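You operate a simulated robot arm through the tools that you are given. There is no shell and no other tool. Be economical: measure what you need, move in short steps, check, and stop when the job is done.

You run a simulated robot arm. Do the job below in one go: nothing can be reset, and whatever is moved stays where it is left.

JOB
Take the crimps box and leave it on top of the yellow tape.

The check looks at the end state, three seconds after you hand in, the way a careful person would. Anything else that was tipped, shoved, dropped, spilled or broken makes it a failure.

ROBOT AND FRAMES
A 7-joint arm with a two-finger parallel gripper, fixed in place. Base frame: the origin is at the foot of the arm, x ahead of it, y to its left, z up; the work surface is at about z = 0.82. Lengths are in m, angles in rad, forces in N, time in s.
With the tool pointing down near the work surface it reaches from about 0.24 to 0.68 m from the base axis. Its first joint turns from -1.152 to 1.152 rad. Payload 2.4 kg.
Tool frame: the origin (TCP) lies between the finger pads and is the grasp point; the fingertips stand 0.03 m ahead of it; z points along the fingers, y is the line along which they close. Largest opening 0.094 m; finger width 0.028, thickness 0.01; the body of the gripper, 0.05 by 0.096 m, starts 0.055 m behind the TCP.
Orientation is that of the tool frame in the base frame, as a unit quaternion [w, x, y, z]. With the fingers straight down and closing along the base's y, the tool's x points along the base's -x, its y along +y and its z along -z.

CONTROLS
- The arm moves only by the tool servo_tool. Its argument "plan" is a list of rows, each an object of numbers (a shift or turn left out is 0, a gripper value left out holds the last): "x", "y", "z": the shift along the tool's x, y, z in units of 20 mm (1.0 is 20 mm); "spin": the turn about the tool's z in units of 5 degrees (1.0 is 5 degrees); "grip": the opening in per cent of the stroke, from 0 (shut) to 100 (fully open). In form: [{"x": .., "y": .., "z": .., "spin": .., "grip": ..}, ...]. A call has 1 to 12 rows; each row shifts and turns the commanded pose from where the row before left it, along the tool's axes as they then stand. A call with a number of a shift or a turn outside -1 to 1 is refused whole. A row lasts 0.2 s, in which the tool goes at most 0.05 m and 0.15 rad; a call with a longer step from one row to the next is refused whole, and so is a gripper value outside its range. A pose out of reach is approached as far as the arm can. The call stops where the force on the tool passes 40 N (or 10 N more than at its start, if that is more) or the arm is blocked; 0.2 s more then pass. Each finger travels about 0.153 m/s and halts on what it meets, pressing with about 37 N; the grip force reading is that of the motor and also rises with nothing between the fingers. The clock runs only during rows and for 0.2 s after the last one: add rows that do not move to give the fingers time. The reply holds the time, the measured pose of the TCP, the force on the tool along the base axes, the opening and the grip force, in the units named above and with some noise, and new pictures: "pictures" is both (left out), scene, wrist or none.
- Cameras (640 x 400 px; columns grow to the right, rows downward): "scene" is fixed at [0.0014, 0.4533, 1.4486]; the picture's right is [-0.97, -0.23, 0.00], its down [-0.12, 0.53, -0.84] and it looks along [0.19, -0.82, -0.54] (base axes); focal length 358 px, centre (320, 200). "wrist" rides on the gripper at [-0.037, 0, -0.058] in the tool frame; the picture's right is [0.00, -1.00, 0.00], its down [0.97, 0.00, -0.24] and it looks along [0.24, 0.00, 0.97] (tool axes); focal length 218 px, centre (320, 200). There is no depth. A picture from a camera that has moved, and an enlarged one, comes with that camera's place and axes in the base frame and with its lens.
- enlarge(camera, box): a new picture of the part [left, top, right, bottom] of that camera's present view, enlarged. It takes no simulated time.
- finish_job(): hands the job in; it is judged then, once.

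Go step by step. Nothing tells you positions but the pictures and the camera data: compare them with the known pose of the tool, close in by small moves and look again before you grip or let go. The budget is 90 turns and 150 pictures, counting those below and the enlarged ones. Unless the task says otherwise, let go and move clear before handing in, and close with one line.

The tools are called after "Call:" by a JSON object that holds its "api" and its "payload". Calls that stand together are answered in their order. servo_tool: Moves the arm, as the interface text tells. Its arguments: {"type":"object","properties":{"plan":{"type":"array","items":{"type":"object","properties":{"x":{"type":"number"},"y":{"type":"number"},"z":{"type":"number"},"spin":{"type":"number"},"grip":{"type":"number"}}}},"pictures":{"type":"string","enum":["both","scene","wrist","none"]}},"required":["plan"]} The other tools are called the same way: enlarge (camera, box) takes an enlarged picture of a part of a camera's view; finish_job () hands the job in.

At the start:

```text
t: 0.0
eef_pos: [0.3372, -0.2693, 1.0633]
orientation: [0.0, 0.0, 1.0, 0.0]
contact_force: [-0.1, 0.5, 0.0]
width: 0.0941
gripper_force: 0.2
```

scene: 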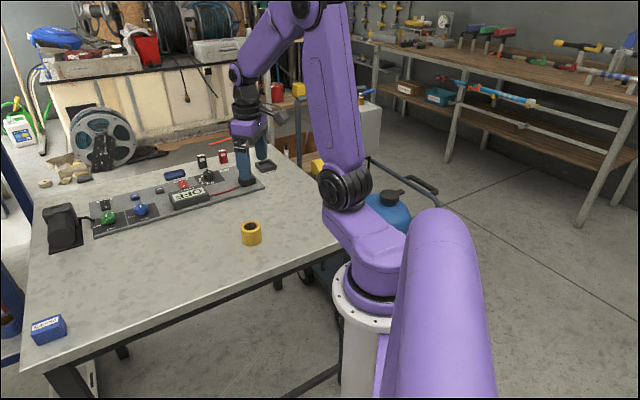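
wrist: 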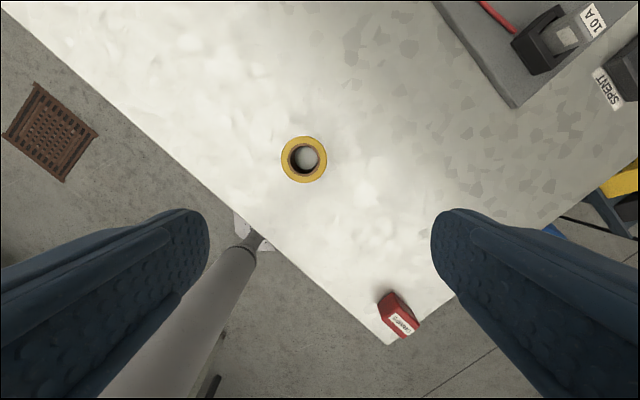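

I see a yellow tape roll and a small red box in the wrist view, plus a blue box and other small boxes in the scene view. I'll read the labels first.

Call:
{"api": "enlarge", "payload": {"camera": "wrist", "box": [350, 270, 450, 360]}}

Call:
{"api": "enlarge", "payload": {"camera": "scene", "box": [20, 300, 100, 350]}}

Call:
{"api": "enlarge", "payload": {"camera": "scene", "box": [60, 130, 300, 260]}}

```text
4.44 times, centred on (400, 315) of wrist
camera zoom: at [0.3729, -0.269, 1.1229], right [0.0, -1.0, 0.0], down [-0.97, 0.0, 0.24], along [-0.24, 0.0, -0.97], focal length 970 px, centre (-36, -311)
```

zoom: 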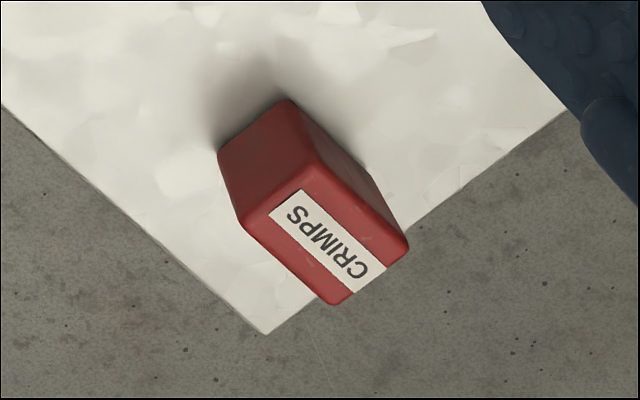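

```text
8.00 times, centred on (60, 325) of scene
camera zoom: at [0.0014, 0.4533, 1.4486], right [-0.97, -0.23, 0.0], down [-0.12, 0.53, -0.84], along [0.19, -0.82, -0.54], focal length 2861 px, centre (2400, -800)
```

zoom: 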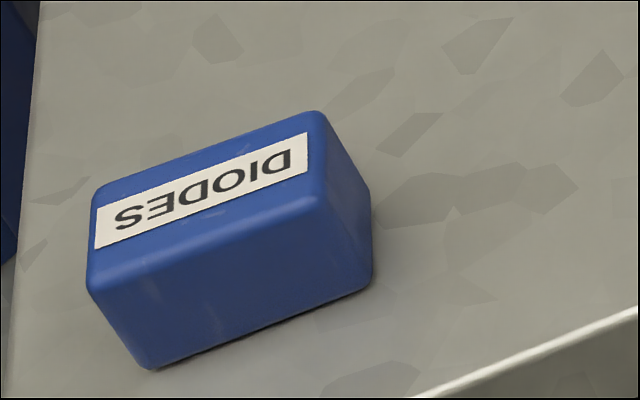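

```text
2.67 times, centred on (180, 195) of scene
camera zoom: at [0.0014, 0.4533, 1.4486], right [-0.97, -0.23, 0.0], down [-0.12, 0.53, -0.84], along [0.19, -0.82, -0.54], focal length 954 px, centre (693, 213)
```

zoom: 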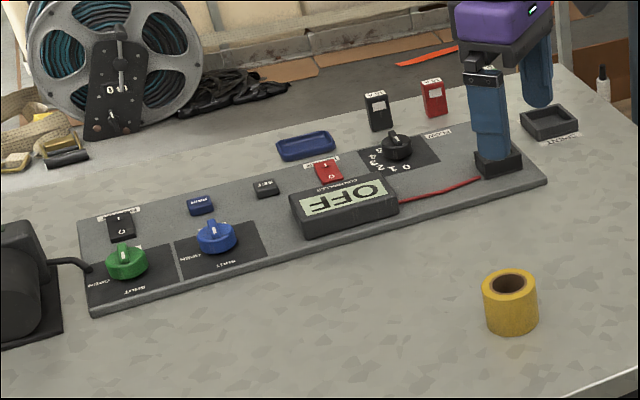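

The crimps box is the red one, at about (0.119, -0.389), 34 x 44 mm and 33 mm high, near the table corner. The tape is at about (0.358, -0.253). I'll move above the box at the current height first, then turn to line up with it.

Call:
{"api": "servo_tool", "payload": {"plan": [{"x": 0.95, "y": -0.5, "grip": 100}, {"x": 0.95, "y": -0.5}, {"x": 0.95, "y": -0.5}, {"x": 0.95, "y": -0.5}, {"x": 0.95, "y": -0.5}, {"x": 0.95, "y": -0.5}, {"x": 0.95, "y": -0.5}, {"x": 0.95, "y": -0.5}, {"x": 0.95, "y": -0.5}]}}

Call:
{"api": "servo_tool", "payload": {"plan": [{"spin": -1}, {"spin": -1}, {"spin": -1}, {"spin": -1}, {"spin": -1}, {"spin": -1}, {"spin": -1}, {"spin": -1}, {"spin": -1}, {"spin": -0.2}]}}

```text
t: 2.0
eef_pos: [0.161, -0.3577, 1.0626]
orientation: [0.0, 0.0, 1.0, 0.0]
contact_force: [1.0, 0.7, -0.4]
width: 0.0941
gripper_force: 0.0
camera wrist: at [0.1988, -0.3581, 1.1218], right [0.0, -1.0, 0.0], down [-0.97, 0.0, 0.24], along [-0.24, 0.0, -0.97], focal length 218 px, centre (320, 200)
```

scene: 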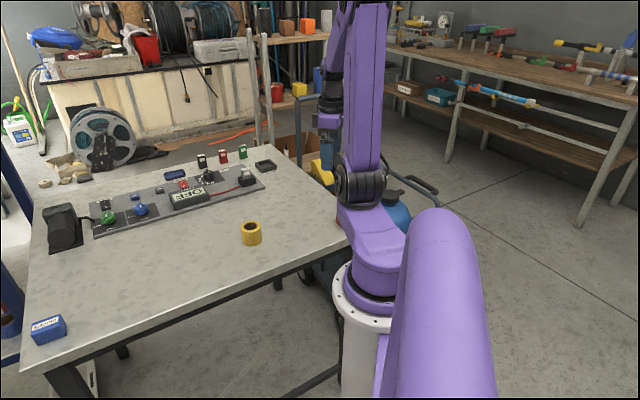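
wrist: 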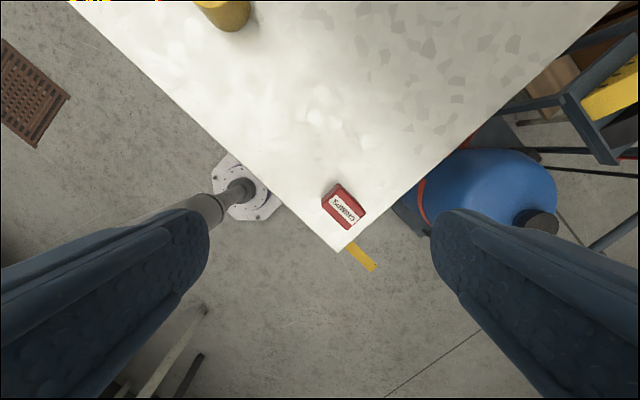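

```text
t: 4.2
eef_pos: [0.1661, -0.3592, 1.0641]
orientation: [0.0, -0.392, 0.92, 0.001]
contact_force: [0.1, 0.5, -0.2]
width: 0.0939
gripper_force: 0.0
camera wrist: at [0.1905, -0.332, 1.1239], right [0.72, -0.69, 0.0], down [-0.67, -0.7, 0.24], along [-0.17, -0.17, -0.97], focal length 218 px, centre (320, 200)
```

scene: 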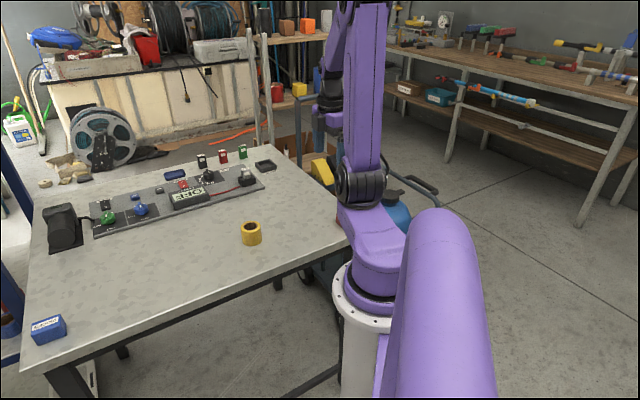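
wrist: 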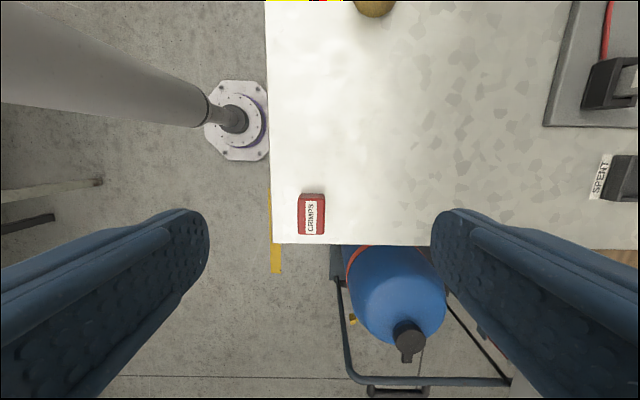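

The spin lines up with the box, which again computes to about (0.119, -0.388). I'll go above it and part of the way down.

Call:
{"api": "servo_tool", "payload": {"plan": [{"x": 0.9, "y": 0.23}, {"x": 0.9, "y": 0.23}, {"x": 0.88, "y": 0.24}, {"z": 1}, {"z": 1}, {"z": 1}, {"z": 1}, {"z": 1}, {}]}}

```text
t: 6.2
eef_pos: [0.1199, -0.3885, 0.964]
orientation: [0.0, -0.391, 0.92, -0.001]
contact_force: [0.1, 0.0, 0.4]
width: 0.0938
gripper_force: 0.1
camera wrist: at [0.1459, -0.3611, 1.0229], right [0.72, -0.69, 0.0], down [-0.67, -0.7, 0.24], along [-0.17, -0.17, -0.97], focal length 218 px, centre (320, 200)
```

scene: 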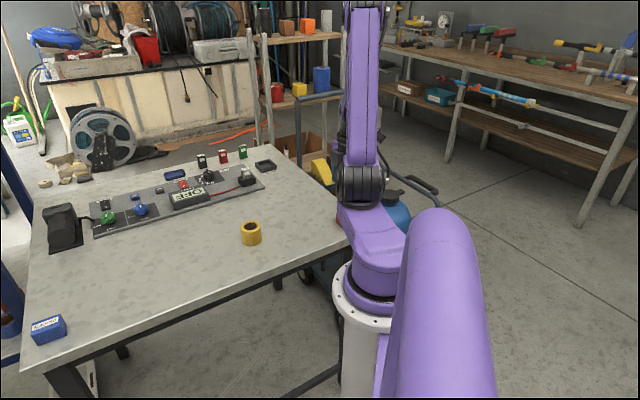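
wrist: 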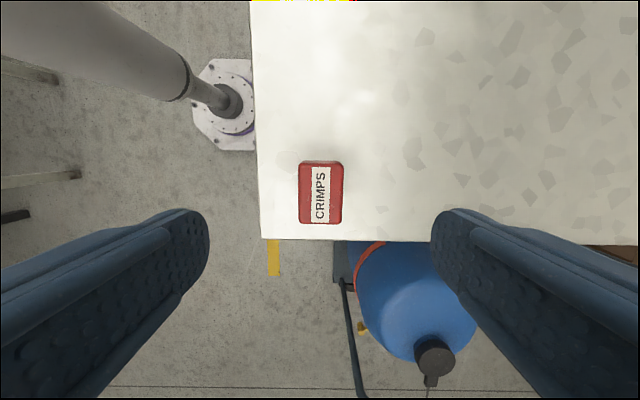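

The box is centred between the fingers. I'll go down to about z = 0.856 and check before closing.

Call:
{"api": "servo_tool", "payload": {"plan": [{"z": 1}, {"z": 1}, {"z": 1}, {"z": 1}, {"z": 0.8}, {"z": 0.6}, {}]}}

```text
t: 7.8
eef_pos: [0.1172, -0.3863, 0.8565]
orientation: [0.0, -0.391, 0.921, 0.0]
contact_force: [-0.1, 0.8, 0.0]
width: 0.0938
gripper_force: 0.2
camera wrist: at [0.1427, -0.3602, 0.9154], right [0.72, -0.69, 0.0], down [-0.67, -0.7, 0.24], along [-0.17, -0.17, -0.97], focal length 218 px, centre (320, 200)
```

scene: 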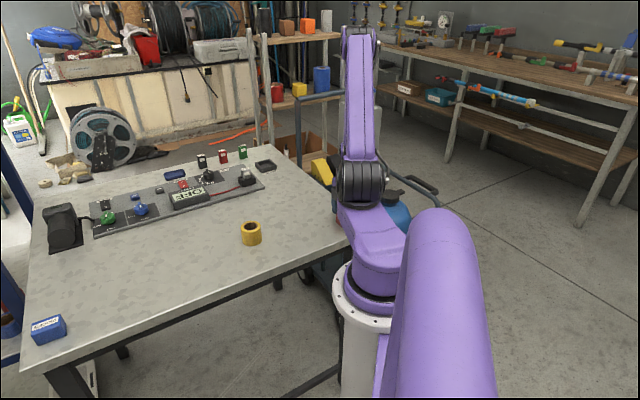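
wrist: 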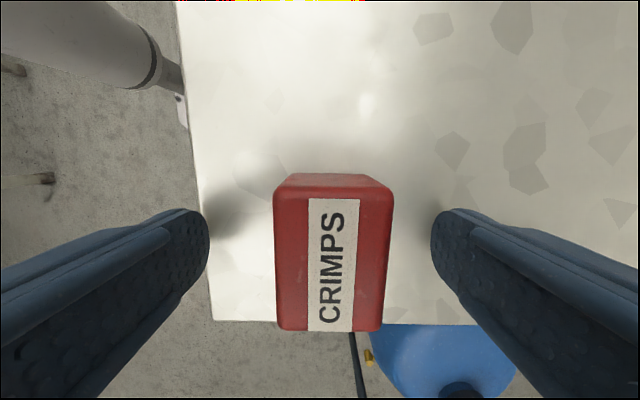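

The box sits about 3 mm to the right and 4 mm back of the grasp centre. I'll trim for that and close.

Call:
{"api": "servo_tool", "payload": {"plan": [{"x": -0.2, "y": -0.17, "z": 0.1}, {}, {"grip": 0}, {}, {}, {}]}}

```text
t: 9.2
eef_pos: [0.1222, -0.387, 0.8534]
orientation: [0.001, -0.391, 0.921, -0.001]
contact_force: [0.3, -0.4, 0.3]
width: 0.0391
gripper_force: 37.6
camera wrist: at [0.1481, -0.36, 0.9128], right [0.72, -0.69, 0.0], down [-0.67, -0.7, 0.24], along [-0.17, -0.17, -0.97], focal length 218 px, centre (320, 200)
```

scene: 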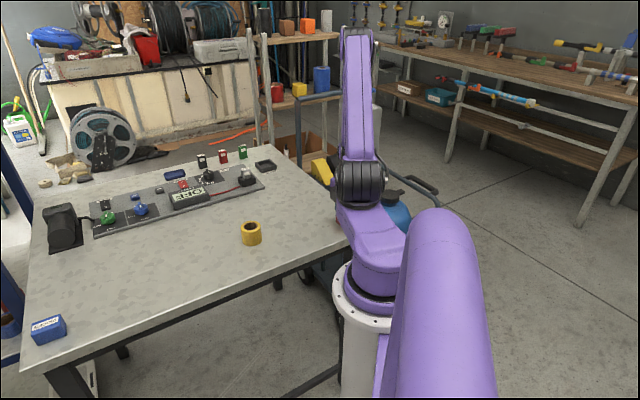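
wrist: 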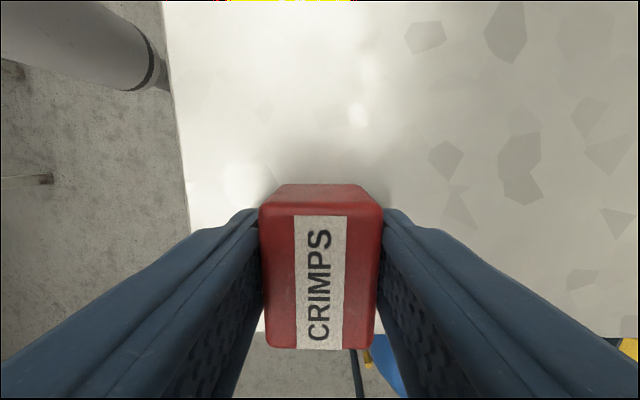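

Gripped at 39 mm, with the box centre about 8 mm ahead of the TCP along tool x. I'll lift straight up and check that it holds level.

Call:
{"api": "servo_tool", "payload": {"plan": [{"z": -0.5}, {"z": -1}, {"z": -1}, {"z": -1}, {"z": -1}, {"z": -1}, {"z": -0.5}, {}]}}

```text
t: 11.0
eef_pos: [0.123, -0.3871, 0.975]
orientation: [-0.001, -0.39, 0.921, 0.001]
contact_force: [0.4, 0.9, 0.0]
width: 0.0396
gripper_force: 37.4
camera wrist: at [0.1493, -0.3601, 1.0337], right [0.72, -0.69, 0.0], down [-0.67, -0.7, 0.24], along [-0.17, -0.17, -0.97], focal length 218 px, centre (320, 200)
```

scene: 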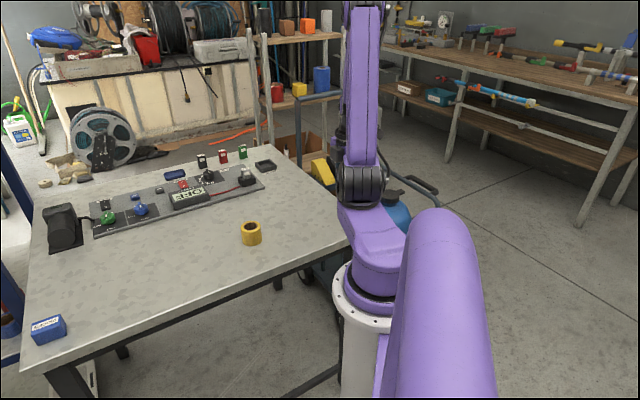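
wrist: 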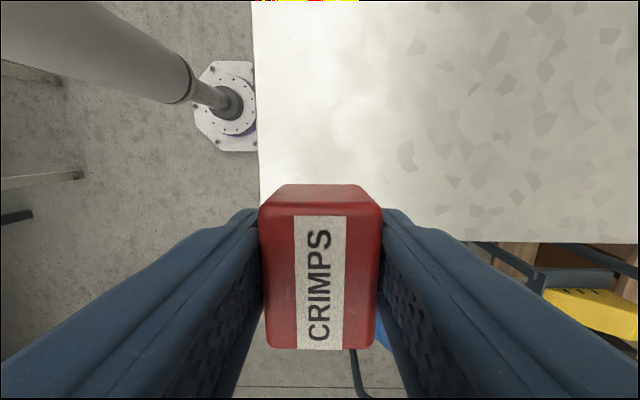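

The box is held firmly. Next I'll carry it to about 0.1 m short of the tape, so the tape shows clearly ahead of the box.

Call:
{"api": "servo_tool", "payload": {"plan": [{"z": -1}, {"z": -1}, {"x": -0.93, "y": -0.43}, {"x": -0.93, "y": -0.43}, {"x": -0.93, "y": -0.43}, {"x": -0.93, "y": -0.43}, {"x": -0.93, "y": -0.43}, {"x": -0.93, "y": -0.43}, {"x": -0.93, "y": -0.43}, {"x": -0.93, "y": -0.43}, {"x": -0.93, "y": -0.43}, {}]}}

```text
t: 13.6
eef_pos: [0.2978, -0.3217, 1.0129]
orientation: [0.0, -0.39, 0.921, 0.0]
contact_force: [-0.6, -1.0, 0.0]
width: 0.0391
gripper_force: 36.9
camera wrist: at [0.3229, -0.2945, 1.0722], right [0.72, -0.69, 0.0], down [-0.67, -0.7, 0.24], along [-0.17, -0.17, -0.97], focal length 218 px, centre (320, 200)
```

scene: 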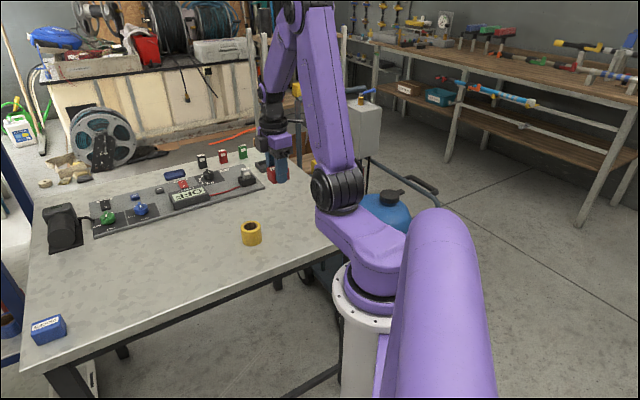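
wrist: 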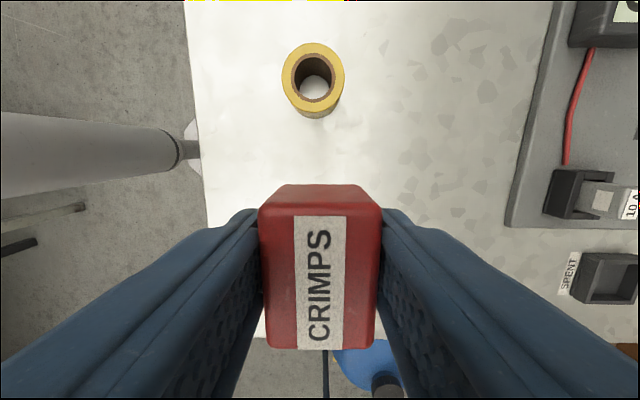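

Call:
{"api": "enlarge", "payload": {"camera": "wrist", "box": [272, 30, 352, 130]}}

Call:
{"api": "enlarge", "payload": {"camera": "scene", "box": [225, 140, 305, 260]}}

```text
4.00 times, centred on (312, 80) of wrist
camera zoom: at [0.3229, -0.2945, 1.0722], right [0.72, -0.69, 0.0], down [-0.67, -0.7, 0.24], along [-0.17, -0.17, -0.97], focal length 873 px, centre (352, 680)
```

zoom: 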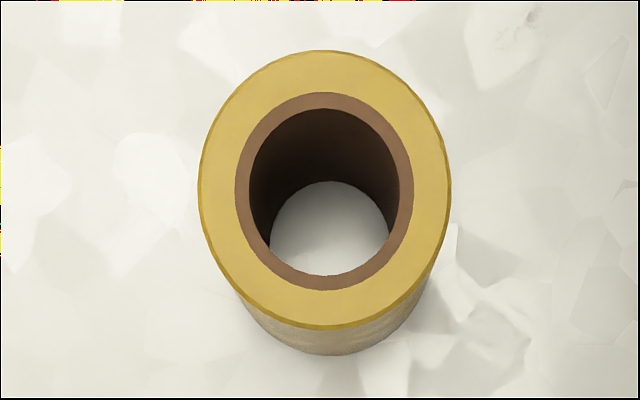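

```text
3.33 times, centred on (265, 200) of scene
camera zoom: at [0.0014, 0.4533, 1.4486], right [-0.97, -0.23, 0.0], down [-0.12, 0.53, -0.84], along [0.19, -0.82, -0.54], focal length 1192 px, centre (503, 200)
```

zoom: 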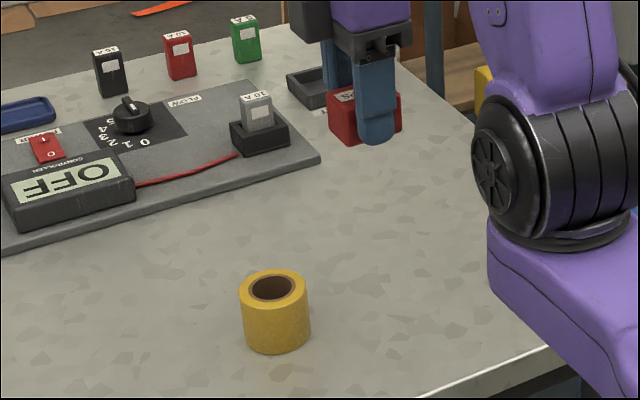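

The tape's top is at z ≈ 0.8685, its radius 26.5 mm, and its centre is 92 mm ahead and 6 mm left of the TCP. Allowing for the box's 7 mm offset, I'll move over it and go down part of the way.

Call:
{"api": "servo_tool", "payload": {"plan": [{"x": -0.99, "y": 0.06}, {"x": -0.99, "y": 0.06}, {"x": -0.99, "y": 0.06}, {"x": -1, "y": 0.06}, {"x": -1, "y": 0.06}, {}, {"z": 1}, {"z": 1}, {"z": 1}, {"z": 0.8}, {}]}}

```text
t: 16.0
eef_pos: [0.3602, -0.2453, 0.9371]
orientation: [0.0, -0.391, 0.92, 0.0]
contact_force: [-0.2, 0.2, -0.5]
width: 0.0395
gripper_force: 36.6
camera wrist: at [0.3852, -0.218, 0.9961], right [0.72, -0.69, 0.0], down [-0.67, -0.7, 0.24], along [-0.17, -0.17, -0.97], focal length 218 px, centre (320, 200)
```

scene: 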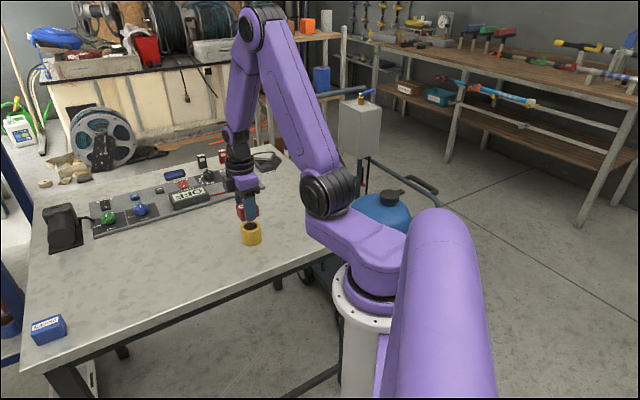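
wrist: 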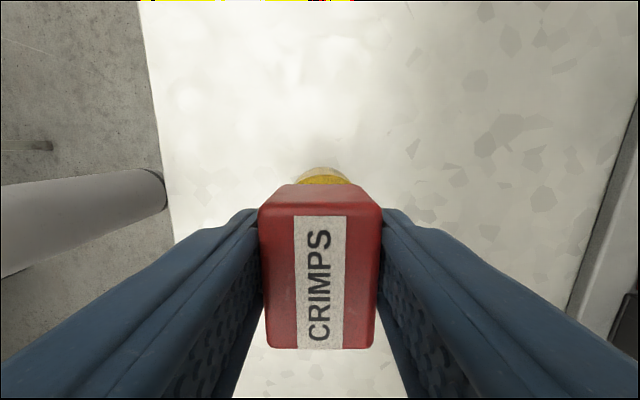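

Call:
{"api": "enlarge", "payload": {"camera": "wrist", "box": [250, 150, 390, 240]}}

Call:
{"api": "enlarge", "payload": {"camera": "scene", "box": [215, 180, 285, 250]}}

```text
4.44 times, centred on (320, 195) of wrist
camera zoom: at [0.3852, -0.218, 0.9961], right [0.72, -0.69, 0.0], down [-0.67, -0.7, 0.24], along [-0.17, -0.17, -0.97], focal length 970 px, centre (320, 222)
```

zoom: 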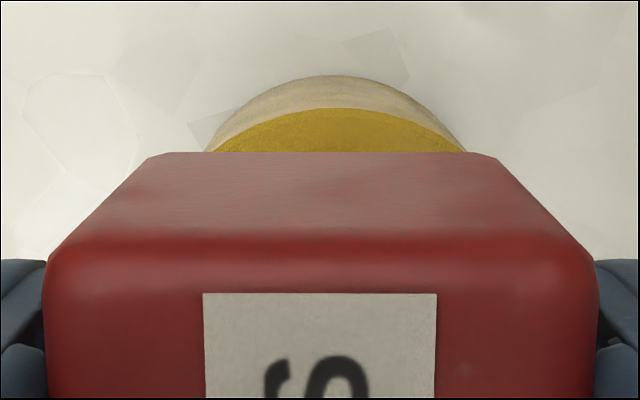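

```text
5.71 times, centred on (250, 215) of scene
camera zoom: at [0.0014, 0.4533, 1.4486], right [-0.97, -0.23, 0.0], down [-0.12, 0.53, -0.84], along [0.19, -0.82, -0.54], focal length 2044 px, centre (720, 114)
```

zoom: 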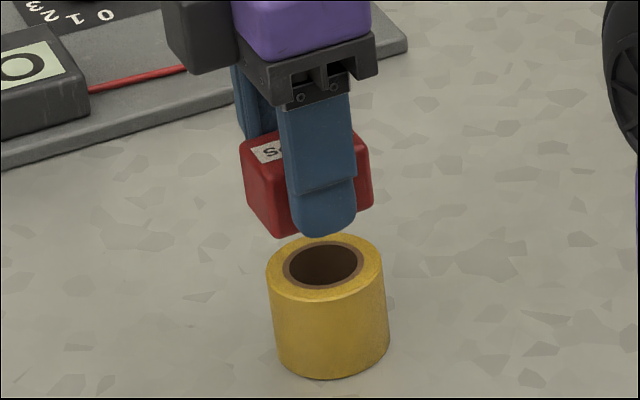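

The box and tape centres agree to within about 2 mm. I'll trim y slightly and lower to just above contact.

Call:
{"api": "servo_tool", "payload": {"plan": [{"y": -0.08, "z": 0.5}, {"z": 0.5}, {"z": 0.5}, {}]}}

Call:
{"api": "enlarge", "payload": {"camera": "scene", "box": [215, 180, 285, 250]}}

```text
t: 17.0
eef_pos: [0.3594, -0.2475, 0.9065]
orientation: [0.0, -0.39, 0.921, 0.001]
contact_force: [0.8, 0.1, -0.1]
width: 0.0394
gripper_force: 36.9
camera wrist: at [0.3854, -0.2203, 0.9661], right [0.72, -0.69, 0.0], down [-0.67, -0.7, 0.24], along [-0.17, -0.17, -0.97], focal length 218 px, centre (320, 200)
```

scene: 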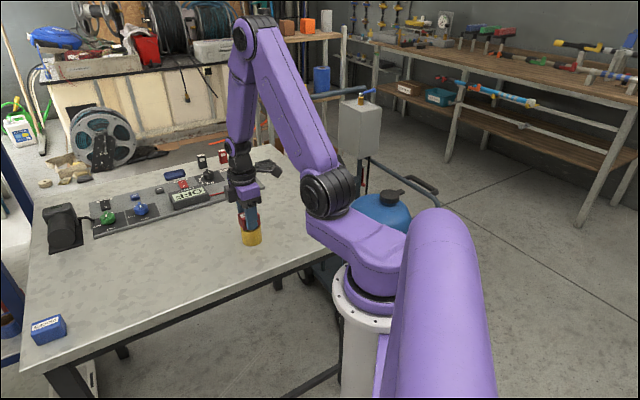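
wrist: 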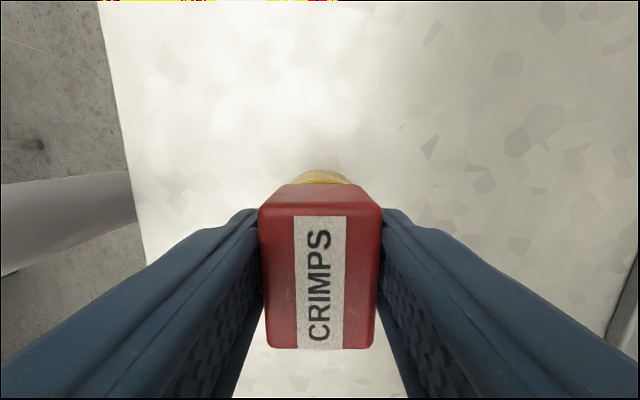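

```text
5.71 times, centred on (250, 215) of scene
camera zoom: at [0.0014, 0.4533, 1.4486], right [-0.97, -0.23, 0.0], down [-0.12, 0.53, -0.84], along [0.19, -0.82, -0.54], focal length 2044 px, centre (720, 114)
```

zoom: 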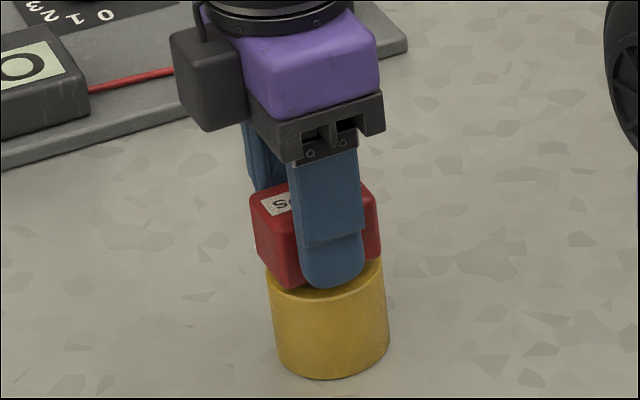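

The box is just above the tape and well centred. I'll feel for contact in 1 mm steps.

Call:
{"api": "servo_tool", "payload": {"plan": [{"z": 0.1}, {}, {"z": 0.05}, {}], "pictures": "none"}}

Call:
{"api": "servo_tool", "payload": {"plan": [{"z": 0.05}, {}], "pictures": "none"}}

```text
t: 18.0
eef_pos: [0.3598, -0.2467, 0.9058]
orientation: [0.0, -0.39, 0.921, 0.0]
contact_force: [-0.1, -0.9, -0.1]
width: 0.0393
gripper_force: 37.1
```

```text
t: 18.6
eef_pos: [0.3607, -0.2465, 0.9037]
orientation: [0.0, -0.391, 0.92, 0.0]
contact_force: [-0.7, 0.1, -0.9]
width: 0.0392
gripper_force: 36.9
```

Call:
{"api": "servo_tool", "payload": {"plan": [{"z": 0.05}, {}], "pictures": "none"}}

Call:
{"api": "enlarge", "payload": {"camera": "scene", "box": [230, 205, 270, 245]}}

```text
t: 19.2
eef_pos: [0.3607, -0.2457, 0.903]
orientation: [0.0, -0.39, 0.921, 0.0]
contact_force: [0.3, -0.2, -1.3]
width: 0.0396
gripper_force: 36.9
```

```text
10.00 times, centred on (250, 225) of scene
camera zoom: at [0.0014, 0.4533, 1.4486], right [-0.97, -0.23, 0.0], down [-0.12, 0.53, -0.84], along [0.19, -0.82, -0.54], focal length 3577 px, centre (1020, -50)
```

zoom: 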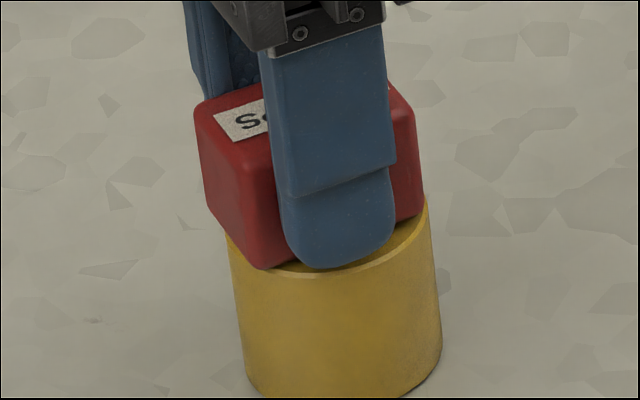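

Call:
{"api": "enlarge", "payload": {"camera": "wrist", "box": [250, 150, 390, 240]}}

```text
4.44 times, centred on (320, 195) of wrist
camera zoom: at [0.3863, -0.2196, 0.9619], right [0.72, -0.69, 0.0], down [-0.67, -0.7, 0.24], along [-0.17, -0.17, -0.97], focal length 970 px, centre (320, 222)
```

zoom: 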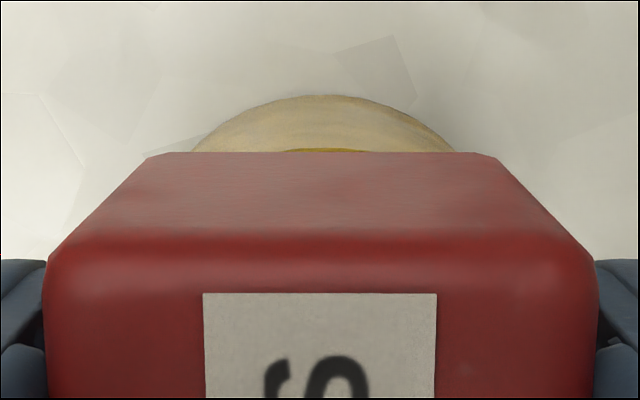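

Wrist view shows the box centred on the tape sideways and its front edge over the tape's rim. I'll ease down a little more until there is contact.

Call:
{"api": "servo_tool", "payload": {"plan": [{"z": 0.05}, {}], "pictures": "none"}}

Call:
{"api": "servo_tool", "payload": {"plan": [{"z": 0.05}, {}], "pictures": "none"}}

```text
t: 19.8
eef_pos: [0.3595, -0.2469, 0.9019]
orientation: [0.0, -0.391, 0.92, 0.001]
contact_force: [-0.3, -0.5, -1.2]
width: 0.0395
gripper_force: 37.2
```

```text
t: 20.4
eef_pos: [0.3614, -0.2475, 0.9022]
orientation: [0.0, -0.39, 0.921, 0.0]
contact_force: [-3.9, 2.4, 13.2]
width: 0.0391
gripper_force: 37.2
```

Contact: 13 N upward. I'll ease off half a millimetre and open gradually.

Call:
{"api": "servo_tool", "payload": {"plan": [{"z": -0.03}, {"grip": 44}, {"grip": 50}, {"grip": 60}, {"grip": 75}, {}]}}

Call:
{"api": "enlarge", "payload": {"camera": "scene", "box": [230, 205, 270, 245]}}

```text
t: 21.8
eef_pos: [0.361, -0.2465, 0.9027]
orientation: [0.0, -0.39, 0.921, 0.001]
contact_force: [0.1, -1.0, -0.1]
width: 0.0706
gripper_force: 0.0
camera wrist: at [0.3867, -0.2195, 0.9604], right [0.72, -0.69, 0.0], down [-0.67, -0.7, 0.24], along [-0.17, -0.17, -0.97], focal length 218 px, centre (320, 200)
```

scene: 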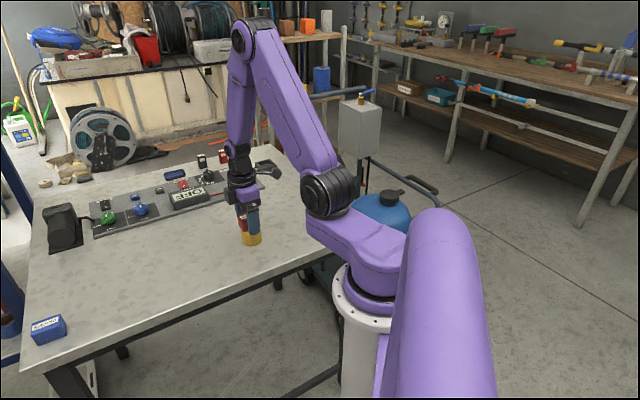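
wrist: 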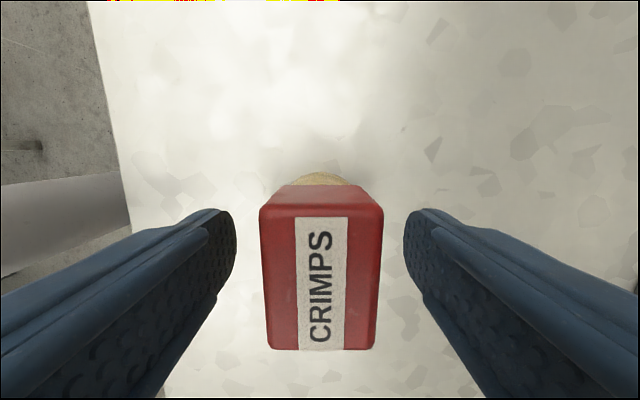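

```text
10.00 times, centred on (250, 225) of scene
camera zoom: at [0.0014, 0.4533, 1.4486], right [-0.97, -0.23, 0.0], down [-0.12, 0.53, -0.84], along [0.19, -0.82, -0.54], focal length 3577 px, centre (1020, -50)
```

zoom: 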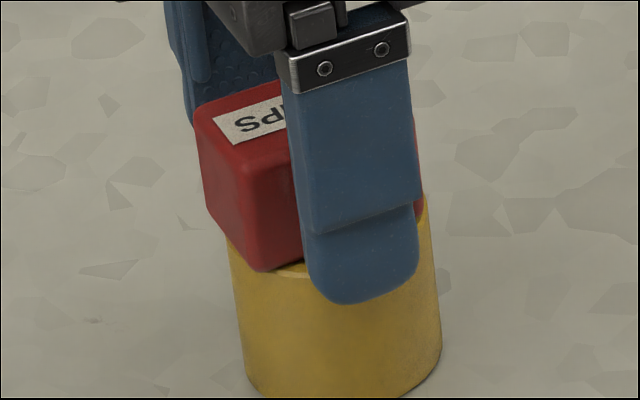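

The box rests steady on the tape, clear of the open fingers. I'll raise the gripper straight up and check.

Call:
{"api": "servo_tool", "payload": {"plan": [{"z": -0.3}, {"z": -0.7}, {"z": -1}, {"z": -1}, {"z": -1}, {"z": -1}, {"z": -1}, {"z": -1}, {}]}}

Call:
{"api": "enlarge", "payload": {"camera": "scene", "box": [230, 205, 270, 245]}}

```text
t: 23.8
eef_pos: [0.3604, -0.246, 1.0428]
orientation: [0.0, -0.391, 0.921, 0.0]
contact_force: [-0.3, 0.3, 0.7]
width: 0.0707
gripper_force: 0.0
camera wrist: at [0.3867, -0.219, 1.1012], right [0.72, -0.69, 0.0], down [-0.67, -0.7, 0.24], along [-0.17, -0.17, -0.97], focal length 218 px, centre (320, 200)
```

scene: 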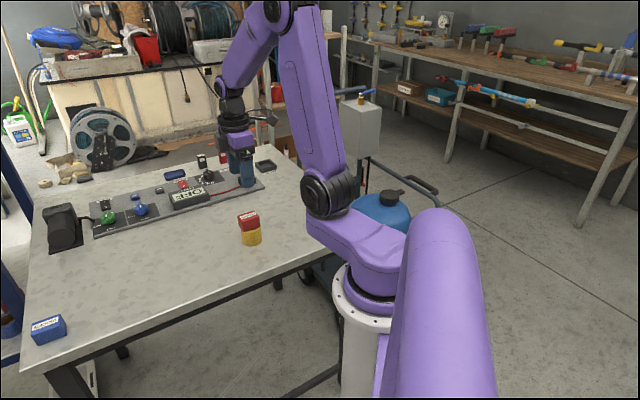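
wrist: 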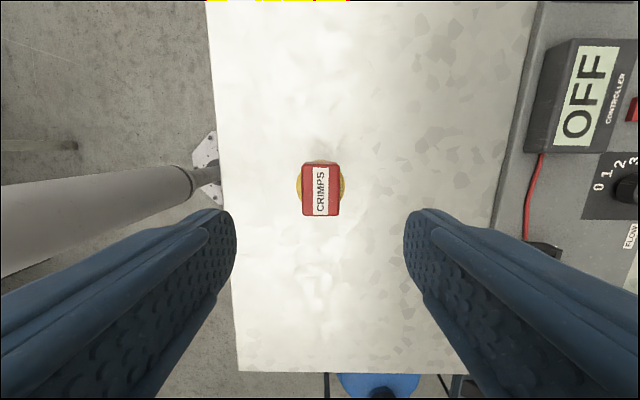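

```text
10.00 times, centred on (250, 225) of scene
camera zoom: at [0.0014, 0.4533, 1.4486], right [-0.97, -0.23, 0.0], down [-0.12, 0.53, -0.84], along [0.19, -0.82, -0.54], focal length 3577 px, centre (1020, -50)
```

zoom: 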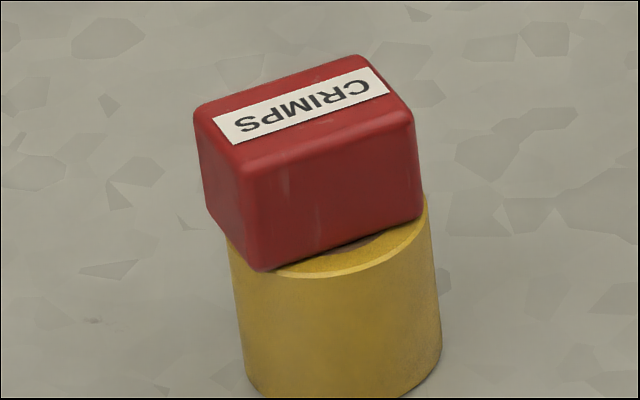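

The crimps box sits flat and steady on the yellow tape, nothing else has moved, and the gripper is clear, so I'm handing in.

Call:
{"api": "finish_job", "payload": {}}

```text
The job is handed in.
```

The crimps box is resting flat on top of the yellow tape, the gripper is open and clear above it, and nothing else was disturbed.
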